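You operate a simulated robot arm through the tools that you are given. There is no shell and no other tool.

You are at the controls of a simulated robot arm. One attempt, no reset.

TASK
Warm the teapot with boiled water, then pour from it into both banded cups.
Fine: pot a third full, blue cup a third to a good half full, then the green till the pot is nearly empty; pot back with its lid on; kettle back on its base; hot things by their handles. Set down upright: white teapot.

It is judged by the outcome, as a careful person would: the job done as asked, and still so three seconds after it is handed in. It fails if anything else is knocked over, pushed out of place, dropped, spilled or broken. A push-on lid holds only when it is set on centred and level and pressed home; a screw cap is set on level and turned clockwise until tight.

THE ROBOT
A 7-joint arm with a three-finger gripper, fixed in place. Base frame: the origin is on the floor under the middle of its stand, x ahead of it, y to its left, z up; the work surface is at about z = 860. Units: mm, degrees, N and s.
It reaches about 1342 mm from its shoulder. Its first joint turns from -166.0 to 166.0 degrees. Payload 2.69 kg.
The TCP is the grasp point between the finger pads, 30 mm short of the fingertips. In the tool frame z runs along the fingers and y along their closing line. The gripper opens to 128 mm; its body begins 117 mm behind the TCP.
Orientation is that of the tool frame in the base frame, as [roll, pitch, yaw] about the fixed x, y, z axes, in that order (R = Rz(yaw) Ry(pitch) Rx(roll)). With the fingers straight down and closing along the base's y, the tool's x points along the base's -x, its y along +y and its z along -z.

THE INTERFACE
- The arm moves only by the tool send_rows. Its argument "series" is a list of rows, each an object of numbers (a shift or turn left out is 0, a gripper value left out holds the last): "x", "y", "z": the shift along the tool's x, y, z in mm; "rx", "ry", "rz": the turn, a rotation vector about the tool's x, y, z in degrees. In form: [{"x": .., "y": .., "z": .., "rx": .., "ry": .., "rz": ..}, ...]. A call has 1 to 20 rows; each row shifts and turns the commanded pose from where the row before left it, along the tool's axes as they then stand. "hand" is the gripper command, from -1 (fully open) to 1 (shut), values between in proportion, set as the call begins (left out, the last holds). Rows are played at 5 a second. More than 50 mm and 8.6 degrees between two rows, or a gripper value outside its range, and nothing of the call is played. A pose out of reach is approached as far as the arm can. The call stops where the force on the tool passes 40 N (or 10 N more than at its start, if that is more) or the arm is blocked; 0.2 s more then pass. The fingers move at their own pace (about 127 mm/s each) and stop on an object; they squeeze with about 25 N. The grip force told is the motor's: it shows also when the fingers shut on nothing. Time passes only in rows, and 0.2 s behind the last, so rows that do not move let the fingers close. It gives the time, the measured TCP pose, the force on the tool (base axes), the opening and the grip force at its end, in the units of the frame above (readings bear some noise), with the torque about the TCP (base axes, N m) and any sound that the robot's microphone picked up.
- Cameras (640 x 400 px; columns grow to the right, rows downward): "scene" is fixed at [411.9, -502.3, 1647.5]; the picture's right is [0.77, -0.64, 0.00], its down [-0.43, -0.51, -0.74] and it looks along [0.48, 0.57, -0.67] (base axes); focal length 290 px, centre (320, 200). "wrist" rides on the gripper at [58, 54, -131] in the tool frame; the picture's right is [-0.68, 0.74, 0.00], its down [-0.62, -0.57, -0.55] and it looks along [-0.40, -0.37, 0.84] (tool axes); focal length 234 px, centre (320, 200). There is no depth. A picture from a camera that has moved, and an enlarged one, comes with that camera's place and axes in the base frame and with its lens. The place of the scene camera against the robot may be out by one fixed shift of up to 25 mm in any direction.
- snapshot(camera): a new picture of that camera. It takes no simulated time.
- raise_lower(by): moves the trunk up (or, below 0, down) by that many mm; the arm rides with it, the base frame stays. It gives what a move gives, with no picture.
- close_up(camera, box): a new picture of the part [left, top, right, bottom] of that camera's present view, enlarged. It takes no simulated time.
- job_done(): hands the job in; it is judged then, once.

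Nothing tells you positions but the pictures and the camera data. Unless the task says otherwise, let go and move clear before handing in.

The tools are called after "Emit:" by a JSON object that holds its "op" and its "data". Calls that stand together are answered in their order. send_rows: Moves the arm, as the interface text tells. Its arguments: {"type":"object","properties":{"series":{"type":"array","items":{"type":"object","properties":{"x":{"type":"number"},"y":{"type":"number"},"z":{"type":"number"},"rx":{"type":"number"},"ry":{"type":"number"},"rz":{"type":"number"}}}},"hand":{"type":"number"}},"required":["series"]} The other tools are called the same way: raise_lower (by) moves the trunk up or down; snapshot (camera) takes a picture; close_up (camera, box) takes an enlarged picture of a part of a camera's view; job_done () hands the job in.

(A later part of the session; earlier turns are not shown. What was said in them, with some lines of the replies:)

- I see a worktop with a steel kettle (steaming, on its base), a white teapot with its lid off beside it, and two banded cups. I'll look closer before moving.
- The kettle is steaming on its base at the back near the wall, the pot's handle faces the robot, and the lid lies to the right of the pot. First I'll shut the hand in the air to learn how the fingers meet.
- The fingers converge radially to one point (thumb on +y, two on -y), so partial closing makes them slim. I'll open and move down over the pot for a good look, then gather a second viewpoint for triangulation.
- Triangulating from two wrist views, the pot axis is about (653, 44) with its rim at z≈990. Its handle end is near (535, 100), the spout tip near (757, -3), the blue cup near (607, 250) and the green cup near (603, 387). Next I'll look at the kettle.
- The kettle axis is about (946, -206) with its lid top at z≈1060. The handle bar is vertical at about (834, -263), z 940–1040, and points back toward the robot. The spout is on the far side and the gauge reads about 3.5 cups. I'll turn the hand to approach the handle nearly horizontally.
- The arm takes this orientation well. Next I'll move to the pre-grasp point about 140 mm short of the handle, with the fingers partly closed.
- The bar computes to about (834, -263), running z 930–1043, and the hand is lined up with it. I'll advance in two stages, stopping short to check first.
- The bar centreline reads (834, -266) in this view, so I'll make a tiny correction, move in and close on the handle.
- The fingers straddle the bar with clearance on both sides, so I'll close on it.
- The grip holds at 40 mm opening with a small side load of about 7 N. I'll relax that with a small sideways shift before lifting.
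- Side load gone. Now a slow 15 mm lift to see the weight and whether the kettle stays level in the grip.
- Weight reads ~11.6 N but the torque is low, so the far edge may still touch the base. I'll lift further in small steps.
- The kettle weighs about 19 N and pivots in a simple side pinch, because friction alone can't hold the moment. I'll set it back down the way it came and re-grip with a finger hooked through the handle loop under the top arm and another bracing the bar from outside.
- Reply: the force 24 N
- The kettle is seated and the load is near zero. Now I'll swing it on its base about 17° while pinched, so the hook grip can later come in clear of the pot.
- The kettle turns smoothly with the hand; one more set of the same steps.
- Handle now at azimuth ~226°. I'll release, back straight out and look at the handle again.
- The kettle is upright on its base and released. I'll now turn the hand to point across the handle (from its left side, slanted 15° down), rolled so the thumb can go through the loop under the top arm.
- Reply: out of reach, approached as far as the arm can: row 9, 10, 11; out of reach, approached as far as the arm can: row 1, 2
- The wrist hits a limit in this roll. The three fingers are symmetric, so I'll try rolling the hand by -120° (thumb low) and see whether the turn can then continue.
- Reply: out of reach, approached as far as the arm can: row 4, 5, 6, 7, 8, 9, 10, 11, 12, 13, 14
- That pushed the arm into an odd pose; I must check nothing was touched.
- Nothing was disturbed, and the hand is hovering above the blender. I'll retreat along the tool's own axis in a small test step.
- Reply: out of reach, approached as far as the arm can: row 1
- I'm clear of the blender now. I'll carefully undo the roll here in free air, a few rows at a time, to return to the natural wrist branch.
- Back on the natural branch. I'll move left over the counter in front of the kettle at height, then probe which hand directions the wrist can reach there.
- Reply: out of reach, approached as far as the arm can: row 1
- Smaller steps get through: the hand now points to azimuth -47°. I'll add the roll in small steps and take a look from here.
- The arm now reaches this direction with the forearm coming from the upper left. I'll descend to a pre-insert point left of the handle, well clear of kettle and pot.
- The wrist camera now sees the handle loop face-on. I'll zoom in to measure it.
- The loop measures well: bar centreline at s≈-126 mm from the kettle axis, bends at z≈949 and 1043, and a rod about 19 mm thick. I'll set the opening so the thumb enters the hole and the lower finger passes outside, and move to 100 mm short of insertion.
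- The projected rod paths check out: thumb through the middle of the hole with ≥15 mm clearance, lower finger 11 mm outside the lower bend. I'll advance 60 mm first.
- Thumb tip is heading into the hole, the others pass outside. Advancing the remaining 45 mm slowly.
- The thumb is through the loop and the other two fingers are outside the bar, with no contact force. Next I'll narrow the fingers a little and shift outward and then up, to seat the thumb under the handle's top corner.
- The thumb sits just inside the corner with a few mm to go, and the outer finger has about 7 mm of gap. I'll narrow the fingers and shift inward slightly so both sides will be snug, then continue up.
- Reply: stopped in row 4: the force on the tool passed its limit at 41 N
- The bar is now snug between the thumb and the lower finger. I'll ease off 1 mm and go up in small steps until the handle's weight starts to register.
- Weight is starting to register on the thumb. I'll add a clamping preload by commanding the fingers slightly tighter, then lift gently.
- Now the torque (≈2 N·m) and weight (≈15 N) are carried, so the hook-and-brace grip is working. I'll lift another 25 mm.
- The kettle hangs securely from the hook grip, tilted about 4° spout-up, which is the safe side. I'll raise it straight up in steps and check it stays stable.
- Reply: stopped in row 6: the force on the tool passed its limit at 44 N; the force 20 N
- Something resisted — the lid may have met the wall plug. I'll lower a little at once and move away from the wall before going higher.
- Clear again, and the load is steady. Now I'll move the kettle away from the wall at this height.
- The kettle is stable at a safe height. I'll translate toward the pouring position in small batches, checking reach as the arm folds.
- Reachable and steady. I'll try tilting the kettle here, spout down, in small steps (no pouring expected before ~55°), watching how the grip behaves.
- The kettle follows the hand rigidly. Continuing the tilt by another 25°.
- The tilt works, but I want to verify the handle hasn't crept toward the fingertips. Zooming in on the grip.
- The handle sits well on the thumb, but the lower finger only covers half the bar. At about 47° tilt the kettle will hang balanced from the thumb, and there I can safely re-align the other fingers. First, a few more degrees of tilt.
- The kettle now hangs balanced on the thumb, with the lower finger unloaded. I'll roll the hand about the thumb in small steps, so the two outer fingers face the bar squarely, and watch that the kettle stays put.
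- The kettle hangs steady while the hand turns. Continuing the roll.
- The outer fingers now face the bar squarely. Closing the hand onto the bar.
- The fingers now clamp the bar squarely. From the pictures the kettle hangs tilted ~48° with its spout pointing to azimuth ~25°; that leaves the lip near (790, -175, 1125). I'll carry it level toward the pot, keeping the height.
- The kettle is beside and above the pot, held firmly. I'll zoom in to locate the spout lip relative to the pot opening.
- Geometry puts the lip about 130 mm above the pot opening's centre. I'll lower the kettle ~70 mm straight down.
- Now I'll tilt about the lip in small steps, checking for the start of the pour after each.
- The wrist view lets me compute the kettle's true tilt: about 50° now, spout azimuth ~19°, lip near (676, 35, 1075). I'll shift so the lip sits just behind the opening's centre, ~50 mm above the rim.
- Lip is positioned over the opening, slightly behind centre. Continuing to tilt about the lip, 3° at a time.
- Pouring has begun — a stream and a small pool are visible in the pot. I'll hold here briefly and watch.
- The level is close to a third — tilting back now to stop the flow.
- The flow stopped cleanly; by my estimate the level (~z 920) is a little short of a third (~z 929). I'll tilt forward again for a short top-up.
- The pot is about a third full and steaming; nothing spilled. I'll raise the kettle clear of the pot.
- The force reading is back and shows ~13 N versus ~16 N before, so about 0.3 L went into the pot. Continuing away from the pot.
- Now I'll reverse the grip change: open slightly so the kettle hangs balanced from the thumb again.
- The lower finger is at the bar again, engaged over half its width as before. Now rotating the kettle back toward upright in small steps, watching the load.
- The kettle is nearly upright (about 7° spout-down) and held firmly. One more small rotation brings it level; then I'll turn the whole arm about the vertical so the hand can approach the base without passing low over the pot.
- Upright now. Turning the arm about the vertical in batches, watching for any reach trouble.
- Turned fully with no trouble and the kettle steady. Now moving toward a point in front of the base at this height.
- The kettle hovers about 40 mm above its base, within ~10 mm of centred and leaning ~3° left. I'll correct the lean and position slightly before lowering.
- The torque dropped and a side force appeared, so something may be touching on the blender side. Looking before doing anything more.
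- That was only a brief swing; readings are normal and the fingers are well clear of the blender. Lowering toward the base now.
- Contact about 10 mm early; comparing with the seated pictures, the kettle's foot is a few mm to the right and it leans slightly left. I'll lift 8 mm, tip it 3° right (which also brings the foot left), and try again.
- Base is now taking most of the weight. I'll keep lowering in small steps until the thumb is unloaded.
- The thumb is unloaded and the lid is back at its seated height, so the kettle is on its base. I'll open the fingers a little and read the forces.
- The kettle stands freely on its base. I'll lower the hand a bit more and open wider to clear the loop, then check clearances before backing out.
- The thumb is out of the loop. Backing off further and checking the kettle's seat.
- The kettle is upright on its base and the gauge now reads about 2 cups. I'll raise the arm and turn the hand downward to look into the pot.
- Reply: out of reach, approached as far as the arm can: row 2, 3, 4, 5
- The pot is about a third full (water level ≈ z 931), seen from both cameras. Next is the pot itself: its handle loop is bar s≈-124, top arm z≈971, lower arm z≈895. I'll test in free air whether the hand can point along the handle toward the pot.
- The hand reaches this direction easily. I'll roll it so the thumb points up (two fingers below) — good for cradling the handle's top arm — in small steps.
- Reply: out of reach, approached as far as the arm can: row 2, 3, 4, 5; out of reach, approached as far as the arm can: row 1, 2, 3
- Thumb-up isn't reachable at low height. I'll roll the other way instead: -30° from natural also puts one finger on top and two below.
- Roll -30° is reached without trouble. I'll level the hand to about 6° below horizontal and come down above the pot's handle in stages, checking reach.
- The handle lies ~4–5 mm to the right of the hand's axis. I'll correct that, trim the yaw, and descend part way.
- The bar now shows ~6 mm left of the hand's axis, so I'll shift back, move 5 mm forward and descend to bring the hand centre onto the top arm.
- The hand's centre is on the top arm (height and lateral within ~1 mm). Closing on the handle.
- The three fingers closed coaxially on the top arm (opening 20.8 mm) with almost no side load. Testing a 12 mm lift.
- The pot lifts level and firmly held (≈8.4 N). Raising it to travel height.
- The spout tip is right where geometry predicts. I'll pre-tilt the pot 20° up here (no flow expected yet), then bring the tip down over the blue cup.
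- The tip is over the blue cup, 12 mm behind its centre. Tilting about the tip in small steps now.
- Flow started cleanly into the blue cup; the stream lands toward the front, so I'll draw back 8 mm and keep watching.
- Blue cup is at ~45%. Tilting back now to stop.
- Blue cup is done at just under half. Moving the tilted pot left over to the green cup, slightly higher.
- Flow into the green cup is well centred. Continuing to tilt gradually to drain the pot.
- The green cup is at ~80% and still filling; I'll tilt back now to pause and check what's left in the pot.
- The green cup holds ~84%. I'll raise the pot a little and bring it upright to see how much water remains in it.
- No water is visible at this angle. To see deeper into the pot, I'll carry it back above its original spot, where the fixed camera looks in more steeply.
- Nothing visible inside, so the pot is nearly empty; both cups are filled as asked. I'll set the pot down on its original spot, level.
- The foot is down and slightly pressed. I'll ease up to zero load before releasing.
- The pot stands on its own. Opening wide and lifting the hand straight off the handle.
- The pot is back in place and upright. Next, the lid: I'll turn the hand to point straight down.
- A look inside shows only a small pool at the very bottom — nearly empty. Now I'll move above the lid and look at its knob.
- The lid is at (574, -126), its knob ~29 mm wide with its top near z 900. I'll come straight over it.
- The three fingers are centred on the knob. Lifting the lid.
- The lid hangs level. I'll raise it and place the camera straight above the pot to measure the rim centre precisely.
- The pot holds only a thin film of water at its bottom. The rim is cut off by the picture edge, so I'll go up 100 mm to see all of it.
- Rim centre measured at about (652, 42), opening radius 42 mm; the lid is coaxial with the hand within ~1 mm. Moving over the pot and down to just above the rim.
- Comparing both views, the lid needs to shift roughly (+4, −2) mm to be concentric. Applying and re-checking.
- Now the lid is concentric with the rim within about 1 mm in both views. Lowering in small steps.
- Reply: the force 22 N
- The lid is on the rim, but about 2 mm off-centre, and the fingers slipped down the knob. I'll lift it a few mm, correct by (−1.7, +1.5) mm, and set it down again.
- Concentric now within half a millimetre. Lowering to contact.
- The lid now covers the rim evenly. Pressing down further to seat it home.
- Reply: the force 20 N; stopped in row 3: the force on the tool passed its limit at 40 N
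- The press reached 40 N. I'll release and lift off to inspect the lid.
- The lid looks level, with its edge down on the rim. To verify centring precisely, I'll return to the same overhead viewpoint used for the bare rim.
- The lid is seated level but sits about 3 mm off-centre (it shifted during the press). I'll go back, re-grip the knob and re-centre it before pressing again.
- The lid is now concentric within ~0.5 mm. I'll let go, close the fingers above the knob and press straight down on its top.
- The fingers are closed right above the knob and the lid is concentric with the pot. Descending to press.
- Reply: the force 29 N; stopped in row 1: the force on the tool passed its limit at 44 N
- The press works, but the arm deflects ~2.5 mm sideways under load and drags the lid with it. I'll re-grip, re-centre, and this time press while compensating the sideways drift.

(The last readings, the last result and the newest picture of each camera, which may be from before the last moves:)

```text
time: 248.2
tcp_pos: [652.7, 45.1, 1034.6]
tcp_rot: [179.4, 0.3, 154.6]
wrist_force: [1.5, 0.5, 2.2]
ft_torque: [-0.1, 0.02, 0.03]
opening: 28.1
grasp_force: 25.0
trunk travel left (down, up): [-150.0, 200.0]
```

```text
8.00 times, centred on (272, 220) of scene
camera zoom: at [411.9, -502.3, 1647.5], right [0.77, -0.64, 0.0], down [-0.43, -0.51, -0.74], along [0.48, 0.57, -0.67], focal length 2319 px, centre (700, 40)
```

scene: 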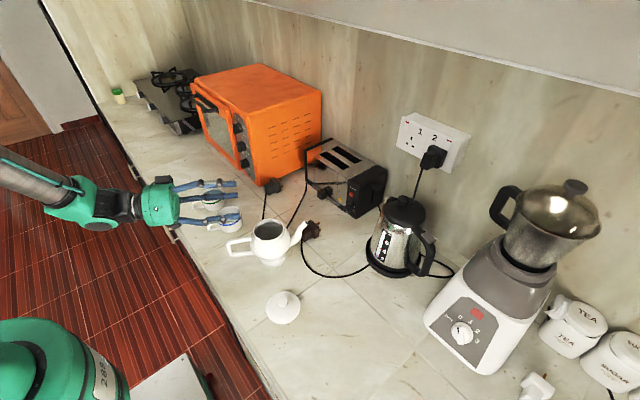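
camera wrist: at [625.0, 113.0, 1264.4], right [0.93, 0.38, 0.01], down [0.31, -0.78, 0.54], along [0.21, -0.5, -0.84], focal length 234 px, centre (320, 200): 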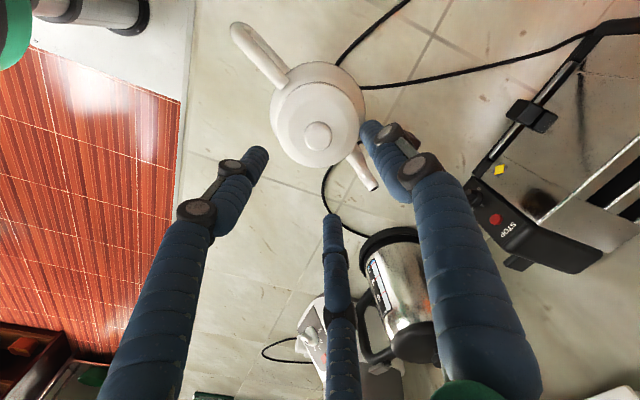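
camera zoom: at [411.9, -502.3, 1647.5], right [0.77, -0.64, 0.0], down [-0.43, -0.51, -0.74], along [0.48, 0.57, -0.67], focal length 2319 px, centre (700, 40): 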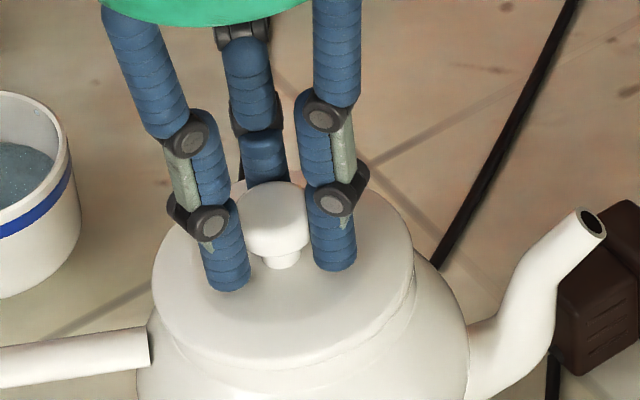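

Emit:
{"op": "send_rows", "data": {"series": [{"x": -1.3, "y": -2.3}, {}, {}]}}

Emit:
{"op": "close_up", "data": {"camera": "wrist", "box": [240, 60, 400, 220]}}

Emit:
{"op": "close_up", "data": {"camera": "scene", "box": [245, 195, 300, 245]}}

```text
time: 249.0
tcp_pos: [653.8, 40.1, 1035.5]
tcp_rot: [179.4, 0.3, 154.6]
wrist_force: [0.8, -0.6, 4.0]
ft_torque: [-0.16, 0.09, 0.04]
opening: 28.5
grasp_force: 24.9
trunk travel left (down, up): [-150.0, 200.0]
```

```text
2.50 times, centred on (320, 140) of wrist
camera zoom: at [621.7, 112.9, 1165.9], right [0.93, 0.38, 0.01], down [0.31, -0.78, 0.55], along [0.21, -0.5, -0.84], focal length 585 px, centre (320, 350)
```

zoom: 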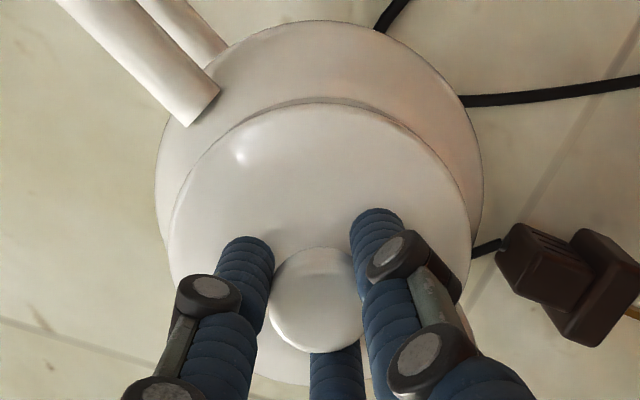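

```text
8.00 times, centred on (272, 220) of scene
camera zoom: at [411.9, -502.3, 1647.5], right [0.77, -0.64, 0.0], down [-0.43, -0.51, -0.74], along [0.48, 0.57, -0.67], focal length 2319 px, centre (700, 40)
```

zoom: 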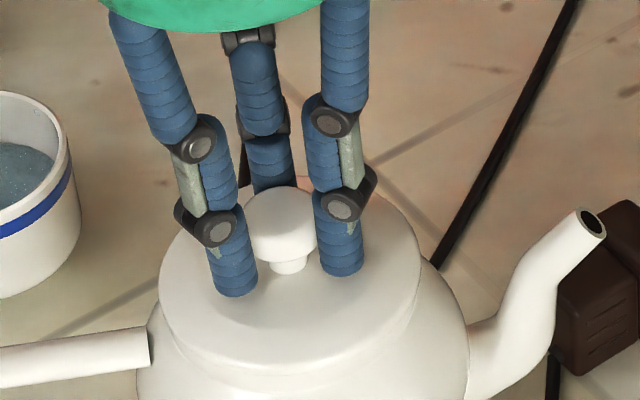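

Concentric within ~0.5 mm again, gripped. Now pressing in small steps with sideways compensation.

Emit:
{"op": "send_rows", "data": {"series": [{"z": 1.5, "x": 0.5, "y": -0.25}, {"z": 1.5, "x": 0.5, "y": -0.25}, {}]}}

Emit:
{"op": "close_up", "data": {"camera": "scene", "box": [245, 195, 300, 245]}}

```text
time: 249.8
tcp_pos: [652.4, 39.7, 1032.5]
tcp_rot: [179.4, 0.4, 154.6]
wrist_force: [5.6, -3.3, 20.1]
ft_torque: [-0.05, -0.22, 0.0]
opening: 28.3
grasp_force: 25.4
trunk travel left (down, up): [-150.0, 200.0]
```

```text
8.00 times, centred on (272, 220) of scene
camera zoom: at [411.9, -502.3, 1647.5], right [0.77, -0.64, 0.0], down [-0.43, -0.51, -0.74], along [0.48, 0.57, -0.67], focal length 2319 px, centre (700, 40)
```

zoom: 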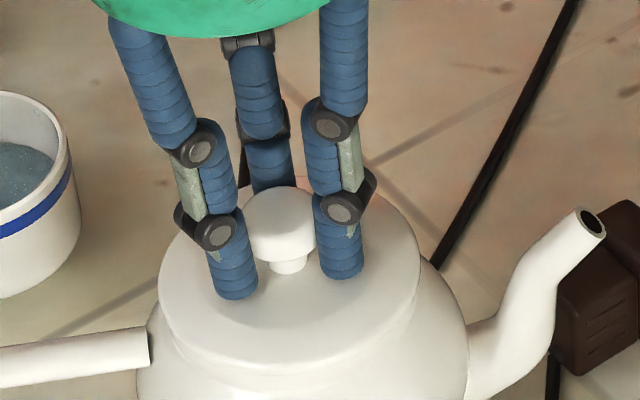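

Emit:
{"op": "send_rows", "data": {"series": [{"z": 1.2, "x": 0.4, "y": -0.2}, {"z": 1.0, "x": 0.3, "y": -0.15}, {}]}}

Emit:
{"op": "send_rows", "data": {"series": [{"z": 0.8, "x": 0.3, "y": -0.15}, {"z": 0.6, "x": 0.2, "y": -0.1}, {}]}}

Emit:
{"op": "close_up", "data": {"camera": "scene", "box": [245, 195, 300, 245]}}

```text
time: 250.6
tcp_pos: [651.7, 40.3, 1030.8]
tcp_rot: [179.4, 0.2, 154.6]
wrist_force: [4.0, 3.6, 19.5]
ft_torque: [0.14, -0.22, 0.04]
opening: 27.9
grasp_force: 24.8
trunk travel left (down, up): [-150.0, 200.0]
```

```text
time: 251.4
tcp_pos: [651.9, 40.0, 1029.9]
tcp_rot: [179.4, 0.3, 154.7]
wrist_force: [5.7, -1.0, 25.3]
ft_torque: [0.01, -0.02, -0.02]
opening: 28.1
grasp_force: 25.6
trunk travel left (down, up): [-150.0, 200.0]
```

```text
8.00 times, centred on (272, 220) of scene
camera zoom: at [411.9, -502.3, 1647.5], right [0.77, -0.64, 0.0], down [-0.43, -0.51, -0.74], along [0.48, 0.57, -0.67], focal length 2319 px, centre (700, 40)
```

zoom: 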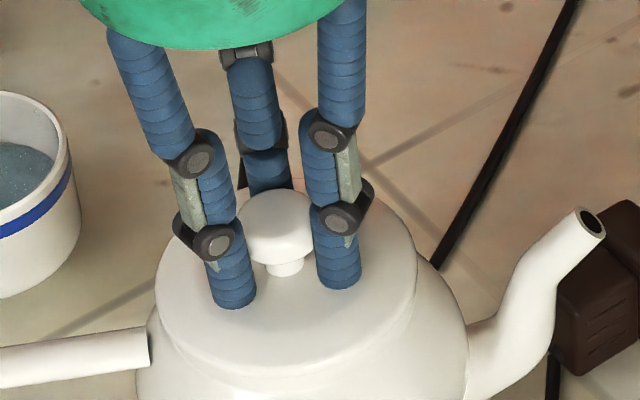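

Emit:
{"op": "send_rows", "data": {"series": [{"z": 1.0, "x": -0.2, "y": 0.1}, {"z": 0.8}, {}]}}

Emit:
{"op": "close_up", "data": {"camera": "scene", "box": [245, 195, 300, 245]}}

```text
time: 252.1
tcp_pos: [654.8, 40.9, 1029.0]
tcp_rot: [179.3, 0.4, 154.6]
wrist_force: [1.9, 1.2, 10.0]
ft_torque: [0.08, 0.33, -0.07]
opening: 28.2
grasp_force: 25.3
trunk travel left (down, up): [-150.0, 200.0]
stopped in row 3: the force on the tool passed its limit at 41 N (the readings are from after the stop); the commanded pose is now the measured one
```

```text
8.00 times, centred on (272, 220) of scene
camera zoom: at [411.9, -502.3, 1647.5], right [0.77, -0.64, 0.0], down [-0.43, -0.51, -0.74], along [0.48, 0.57, -0.67], focal length 2319 px, centre (700, 40)
```

zoom: 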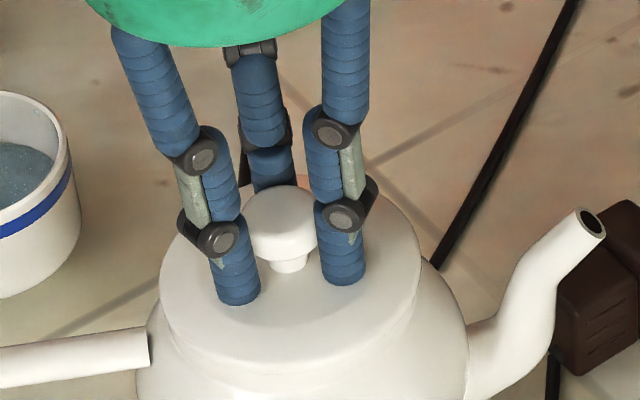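

Pressed to 41 N while staying within ~1 mm of centre. I'll check gently whether it holds by easing upward on the knob a little.

Emit:
{"op": "send_rows", "data": {"series": [{"z": -1.0}, {}, {}]}}

Emit:
{"op": "send_rows", "data": {"series": [{"z": -1.0}, {}, {}]}}

Emit:
{"op": "send_rows", "data": {"series": [{"z": -1.0}, {}, {}]}}

Emit:
{"op": "close_up", "data": {"camera": "scene", "box": [245, 195, 300, 245]}}

```text
time: 252.9
tcp_pos: [653.2, 40.3, 1029.3]
tcp_rot: [179.4, 0.3, 154.5]
wrist_force: [2.7, 0.0, 7.9]
ft_torque: [-0.02, -0.06, 0.03]
opening: 28.0
grasp_force: 24.7
trunk travel left (down, up): [-150.0, 200.0]
```

```text
time: 253.7
tcp_pos: [652.7, 40.9, 1030.7]
tcp_rot: [179.5, 0.3, 154.7]
wrist_force: [-0.1, -0.7, 0.2]
ft_torque: [0.0, -0.03, -0.01]
opening: 28.0
grasp_force: 24.9
trunk travel left (down, up): [-150.0, 200.0]
```

```text
time: 254.5
tcp_pos: [652.3, 40.9, 1030.8]
tcp_rot: [179.4, 0.2, 154.7]
wrist_force: [0.4, 0.3, -1.1]
ft_torque: [0.0, 0.0, -0.02]
opening: 28.2
grasp_force: 25.2
trunk travel left (down, up): [-150.0, 200.0]
```

```text
8.00 times, centred on (272, 220) of scene
camera zoom: at [411.9, -502.3, 1647.5], right [0.77, -0.64, 0.0], down [-0.43, -0.51, -0.74], along [0.48, 0.57, -0.67], focal length 2319 px, centre (700, 40)
```

zoom: 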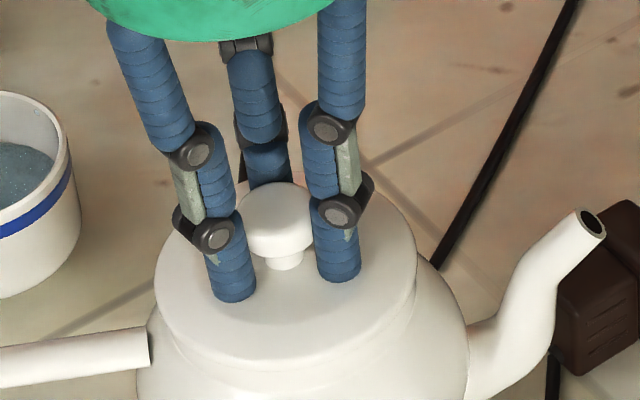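

Emit:
{"op": "send_rows", "data": {"series": [{"z": -2}, {"z": -2}, {}, {}]}}

Emit:
{"op": "close_up", "data": {"camera": "scene", "box": [245, 195, 300, 245]}}

Emit:
{"op": "close_up", "data": {"camera": "wrist", "box": [240, 60, 400, 220]}}

```text
time: 255.5
tcp_pos: [654.2, 41.9, 1035.1]
tcp_rot: [179.5, 0.3, 154.5]
wrist_force: [0.2, 0.8, -0.9]
ft_torque: [0.02, 0.01, -0.02]
opening: 28.2
grasp_force: 24.5
trunk travel left (down, up): [-150.0, 200.0]
```

```text
8.00 times, centred on (272, 220) of scene
camera zoom: at [411.9, -502.3, 1647.5], right [0.77, -0.64, 0.0], down [-0.43, -0.51, -0.74], along [0.48, 0.57, -0.67], focal length 2319 px, centre (700, 40)
```

zoom: 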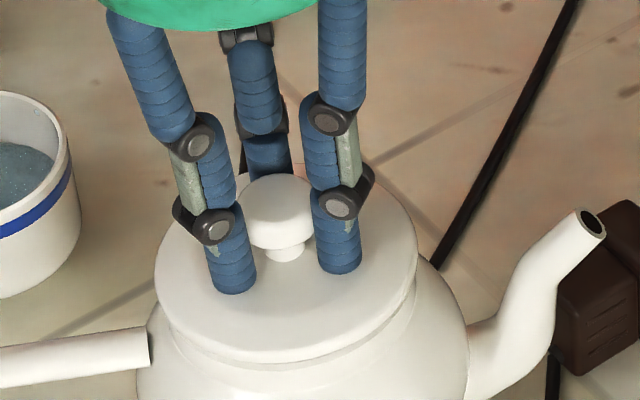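

```text
2.50 times, centred on (320, 140) of wrist
camera zoom: at [621.4, 113.8, 1166.1], right [0.93, 0.38, 0.01], down [0.31, -0.78, 0.55], along [0.21, -0.5, -0.84], focal length 585 px, centre (320, 350)
```

zoom: 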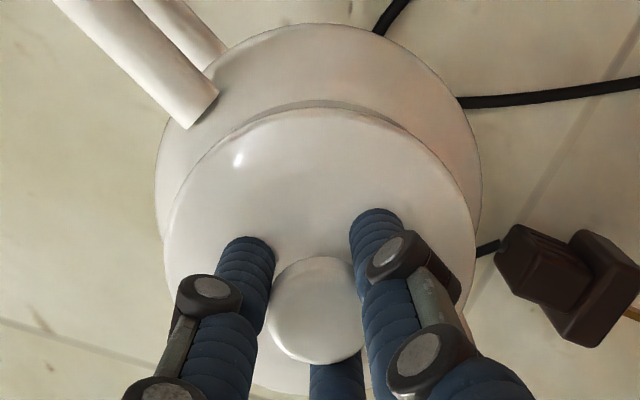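

The lid isn't latched — it simply rests, so careful centring is what matters. I'll set it down again from this centred position, press moderately with compensation, ease off and release.

Emit:
{"op": "send_rows", "data": {"series": [{"z": 2.0, "x": 0.4, "y": 0.3}, {"z": 2.0}, {"z": 1.0}, {}, {}]}}

Emit:
{"op": "send_rows", "data": {"series": [{"z": 1.0, "x": 0.3, "y": -0.15}, {"z": 1.0, "x": 0.3, "y": -0.15}, {}]}}

Emit:
{"op": "close_up", "data": {"camera": "scene", "box": [245, 195, 300, 245]}}

Emit:
{"op": "close_up", "data": {"camera": "wrist", "box": [240, 60, 400, 220]}}

```text
time: 256.7
tcp_pos: [651.5, 40.7, 1030.3]
tcp_rot: [179.4, 0.3, 154.7]
wrist_force: [0.2, 0.7, -1.0]
ft_torque: [0.03, 0.0, 0.02]
opening: 28.0
grasp_force: 24.7
trunk travel left (down, up): [-150.0, 200.0]
```

```text
time: 257.5
tcp_pos: [654.1, 41.1, 1029.6]
tcp_rot: [179.3, 0.5, 154.7]
wrist_force: [-0.4, -0.7, 19.8]
ft_torque: [-0.16, 0.79, 0.03]
opening: 27.9
grasp_force: 25.7
trunk travel left (down, up): [-150.0, 200.0]
```

```text
8.00 times, centred on (272, 220) of scene
camera zoom: at [411.9, -502.3, 1647.5], right [0.77, -0.64, 0.0], down [-0.43, -0.51, -0.74], along [0.48, 0.57, -0.67], focal length 2319 px, centre (700, 40)
```

zoom: 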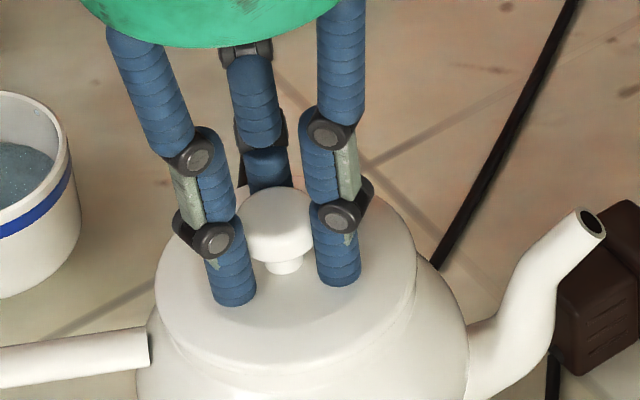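

```text
2.50 times, centred on (320, 140) of wrist
camera zoom: at [620.0, 113.9, 1159.9], right [0.93, 0.38, 0.01], down [0.31, -0.78, 0.55], along [0.22, -0.5, -0.84], focal length 585 px, centre (320, 350)
```

zoom: 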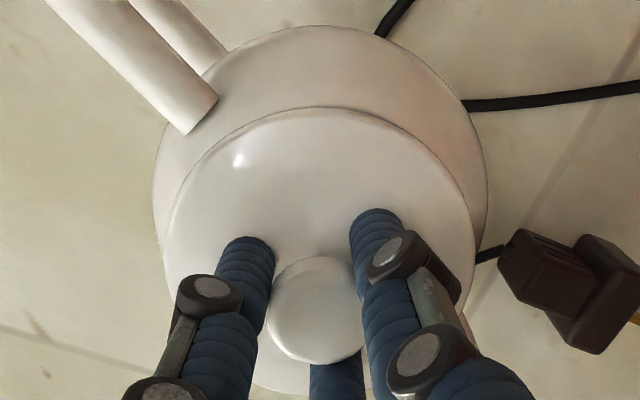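

Emit:
{"op": "send_rows", "data": {"series": [{"z": 0.8, "x": 0.3, "y": -0.15}, {"z": 0.6, "x": 0.2, "y": -0.1}, {}]}}

Emit:
{"op": "send_rows", "data": {"series": [{"z": -0.8, "x": -0.3, "y": 0.15}, {"z": -0.8, "x": -0.3, "y": 0.15}, {"z": -0.6}, {}]}}

Emit:
{"op": "close_up", "data": {"camera": "scene", "box": [245, 195, 300, 245]}}

```text
time: 258.4
tcp_pos: [653.7, 41.1, 1029.9]
tcp_rot: [179.2, 0.7, 154.7]
wrist_force: [1.6, 1.2, 9.5]
ft_torque: [-0.05, 0.36, -0.03]
opening: 27.9
grasp_force: 24.8
trunk travel left (down, up): [-150.0, 200.0]
stopped in row 3: the force on the tool passed its limit at 40 N (the readings are from after the stop); the commanded pose is now the measured one
```

```text
time: 259.4
tcp_pos: [652.5, 40.5, 1030.4]
tcp_rot: [179.4, 0.5, 154.6]
wrist_force: [-0.4, 0.2, -0.4]
ft_torque: [0.01, -0.03, 0.0]
opening: 28.1
grasp_force: 25.4
trunk travel left (down, up): [-150.0, 200.0]
```

```text
8.00 times, centred on (272, 220) of scene
camera zoom: at [411.9, -502.3, 1647.5], right [0.77, -0.64, 0.0], down [-0.43, -0.51, -0.74], along [0.48, 0.57, -0.67], focal length 2319 px, centre (700, 40)
```

zoom: 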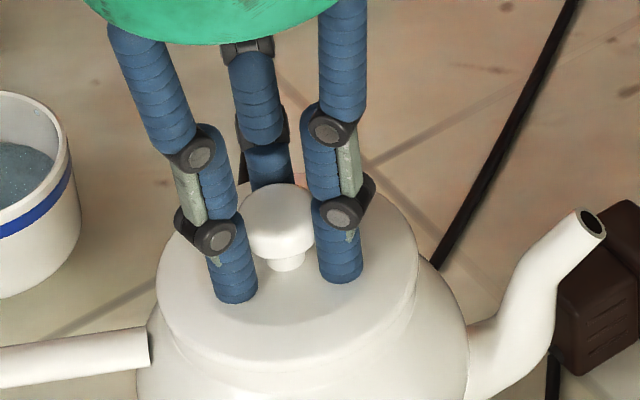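

Pressed to 40 N at centre again. Releasing now with a near-zero load.

Emit:
{"op": "send_rows", "data": {"series": [{"z": 0.6}, {}]}}

Emit:
{"op": "send_rows", "data": {"series": [{}, {}, {}], "hand": 0.3}}

Emit:
{"op": "send_rows", "data": {"series": [{}, {}, {"z": -10}, {"z": -25}, {"z": -40}, {"z": -40}, {}], "hand": -0.2}}

Emit:
{"op": "close_up", "data": {"camera": "scene", "box": [245, 195, 300, 245]}}

Emit:
{"op": "close_up", "data": {"camera": "wrist", "box": [240, 40, 400, 180]}}

```text
time: 260.1
tcp_pos: [653.3, 41.9, 1030.6]
tcp_rot: [179.4, 0.6, 154.6]
wrist_force: [0.4, 0.6, -0.7]
ft_torque: [-0.02, 0.01, 0.02]
opening: 28.0
grasp_force: 24.4
trunk travel left (down, up): [-150.0, 200.0]
```

```text
time: 260.9
tcp_pos: [653.0, 41.8, 1030.4]
tcp_rot: [179.2, 0.7, 154.7]
wrist_force: [-0.8, -0.3, 0.9]
ft_torque: [0.02, 0.01, -0.02]
opening: 44.7
grasp_force: 0.1
trunk travel left (down, up): [-150.0, 200.0]
```

```text
time: 262.4
tcp_pos: [648.0, 38.5, 1145.1]
tcp_rot: [179.2, 0.6, 154.7]
wrist_force: [0.4, 0.0, 0.1]
ft_torque: [0.01, -0.05, 0.03]
opening: 76.9
grasp_force: 0.0
trunk travel left (down, up): [-150.0, 200.0]
```

```text
8.00 times, centred on (272, 220) of scene
camera zoom: at [411.9, -502.3, 1647.5], right [0.77, -0.64, 0.0], down [-0.43, -0.51, -0.74], along [0.48, 0.57, -0.67], focal length 2319 px, centre (700, 40)
```

zoom: 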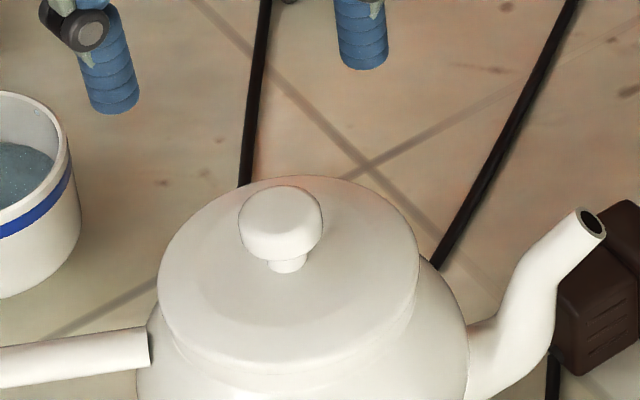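

```text
2.86 times, centred on (320, 110) of wrist
camera zoom: at [614.8, 110.7, 1276.6], right [0.93, 0.38, 0.02], down [0.31, -0.78, 0.55], along [0.22, -0.5, -0.84], focal length 669 px, centre (320, 457)
```

zoom: 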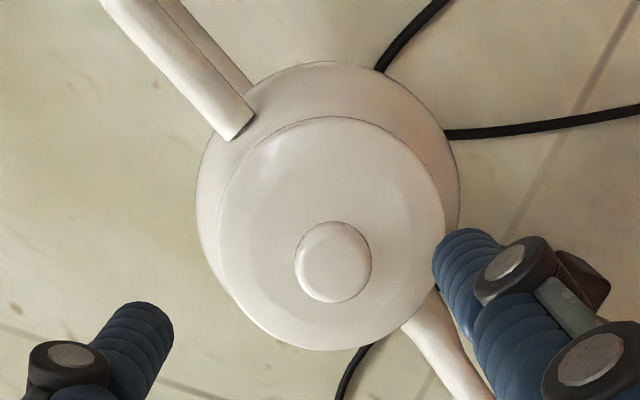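

The lid is now centred within ~0.5 mm in both views. Checking its level and the whole scene before retreating.

Emit:
{"op": "close_up", "data": {"camera": "scene", "box": [248, 205, 298, 245]}}

Emit:
{"op": "send_rows", "data": {"series": [{"z": -40}, {"z": -40}, {"z": -40}, {"x": 30, "y": -20}, {"x": 30, "y": -20}, {"x": 30, "y": -20}, {}]}}

Emit:
{"op": "snapshot", "data": {"camera": "scene"}}

Emit:
{"op": "close_up", "data": {"camera": "scene", "box": [180, 170, 320, 270]}}

Emit:
{"op": "close_up", "data": {"camera": "scene", "box": [345, 180, 455, 290]}}

```text
10.00 times, centred on (273, 225) of scene
camera zoom: at [411.9, -502.3, 1647.5], right [0.77, -0.64, 0.0], down [-0.43, -0.51, -0.74], along [0.48, 0.57, -0.67], focal length 2898 px, centre (790, -50)
```

zoom: 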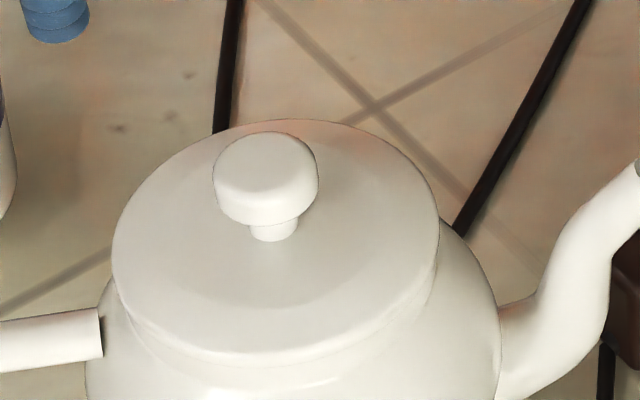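

```text
time: 264.1
tcp_pos: [540.4, 22.4, 1264.3]
tcp_rot: [179.2, 0.6, 154.7]
wrist_force: [-0.9, 0.2, -0.1]
ft_torque: [0.02, -0.05, 0.0]
opening: 76.8
grasp_force: 0.0
trunk travel left (down, up): [-150.0, 200.0]
```

```text
taken
```

scene: 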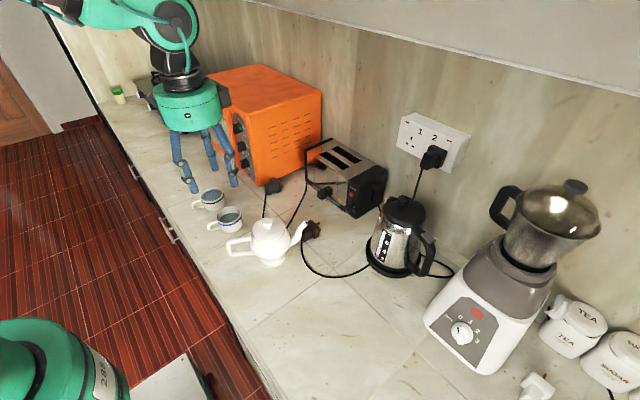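

```text
4.00 times, centred on (250, 220) of scene
camera zoom: at [411.9, -502.3, 1647.5], right [0.77, -0.64, 0.0], down [-0.43, -0.51, -0.74], along [0.48, 0.57, -0.67], focal length 1159 px, centre (600, 120)
```

zoom: 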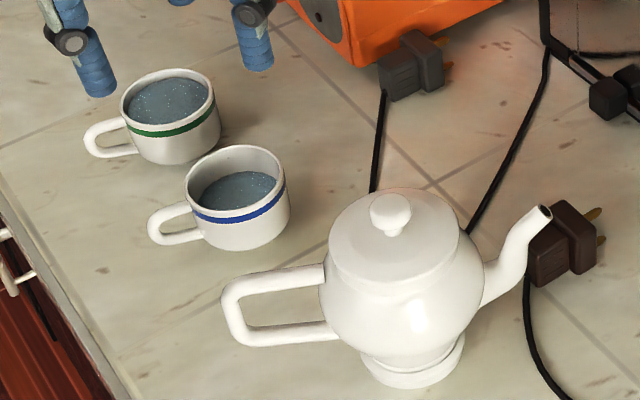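

```text
3.64 times, centred on (400, 235) of scene
camera zoom: at [411.9, -502.3, 1647.5], right [0.77, -0.64, 0.0], down [-0.43, -0.51, -0.74], along [0.48, 0.57, -0.67], focal length 1054 px, centre (29, 73)
```

zoom: 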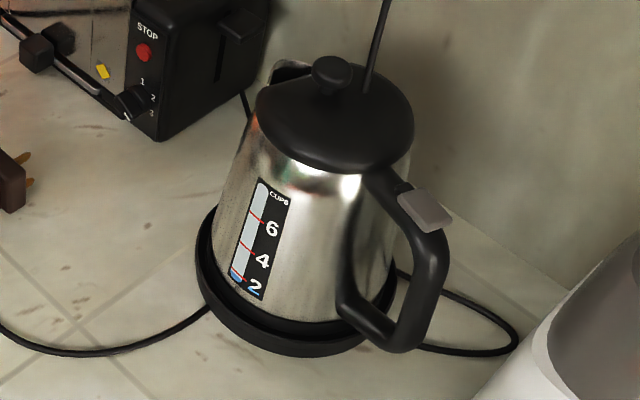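

Emit:
{"op": "close_up", "data": {"camera": "scene", "box": [252, 225, 292, 250]}}

Emit:
{"op": "close_up", "data": {"camera": "scene", "box": [252, 210, 292, 235]}}

```text
16.00 times, centred on (272, 238) of scene
camera zoom: at [411.9, -502.3, 1647.5], right [0.77, -0.64, 0.0], down [-0.43, -0.51, -0.74], along [0.48, 0.57, -0.67], focal length 4638 px, centre (1088, -400)
```

zoom: 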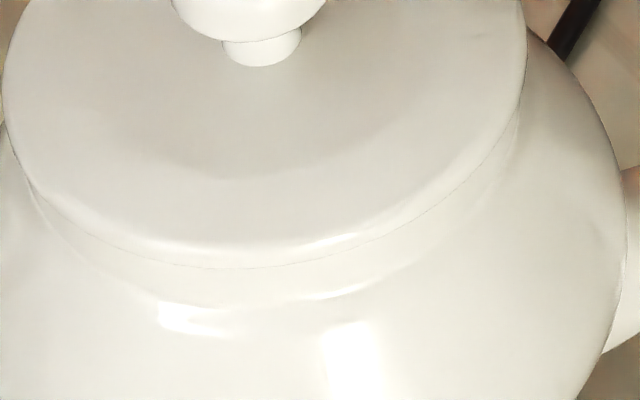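

```text
16.00 times, centred on (272, 222) of scene
camera zoom: at [411.9, -502.3, 1647.5], right [0.77, -0.64, 0.0], down [-0.43, -0.51, -0.74], along [0.48, 0.57, -0.67], focal length 4638 px, centre (1088, -160)
```

zoom: 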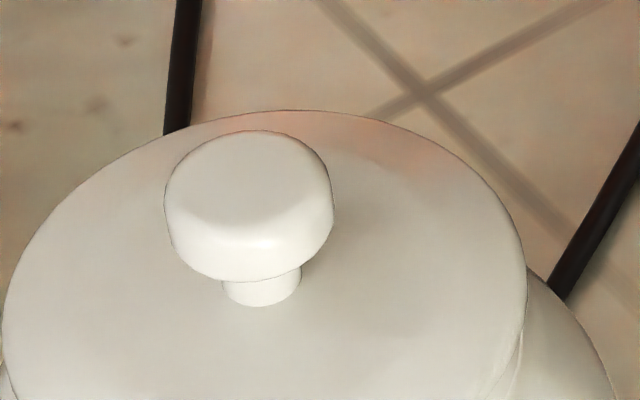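

Everything is in place:
- **Kettle:** upright on its base.
- **Blue cup:** just under half full.
- **Green cup:** about 84% full.
- **Pot:** nearly empty, upright on its original spot, with the lid centred, level and pressed down. The lid rests on the rim rather than locking.

The hand has let go and is clear, so I'm handing the job in.

Emit:
{"op": "job_done", "data": {}}

```text
The job is handed in.
```

I handed the job in with everything in place in the last pictures; I haven't seen the judge's result.

- **Pot:** I filled it to about a third from the kettle. It is nearly empty now, with only a thin film of water at the bottom, and stands upright on its original spot.
- **Blue cup:** just under half full.
- **Green cup:** about 84% full, which is fuller than you might expect. That is how much was left in the pot after the blue cup.
- **Lid:** on the pot, centred to within about 0.5 mm and looking level. I pressed it down to 40 N twice, but a gentle lift after the first press showed it only rests on the rim. If this lid is meant to grip, it hasn't.
- **Kettle:** back on its base and upright. It is turned about 45° from how it started.

I held the kettle and pot only by their handles. While I was lifting the kettle its lid bumped the wall plug once; I saw no harm from it. I saw nothing spilled or knocked over.
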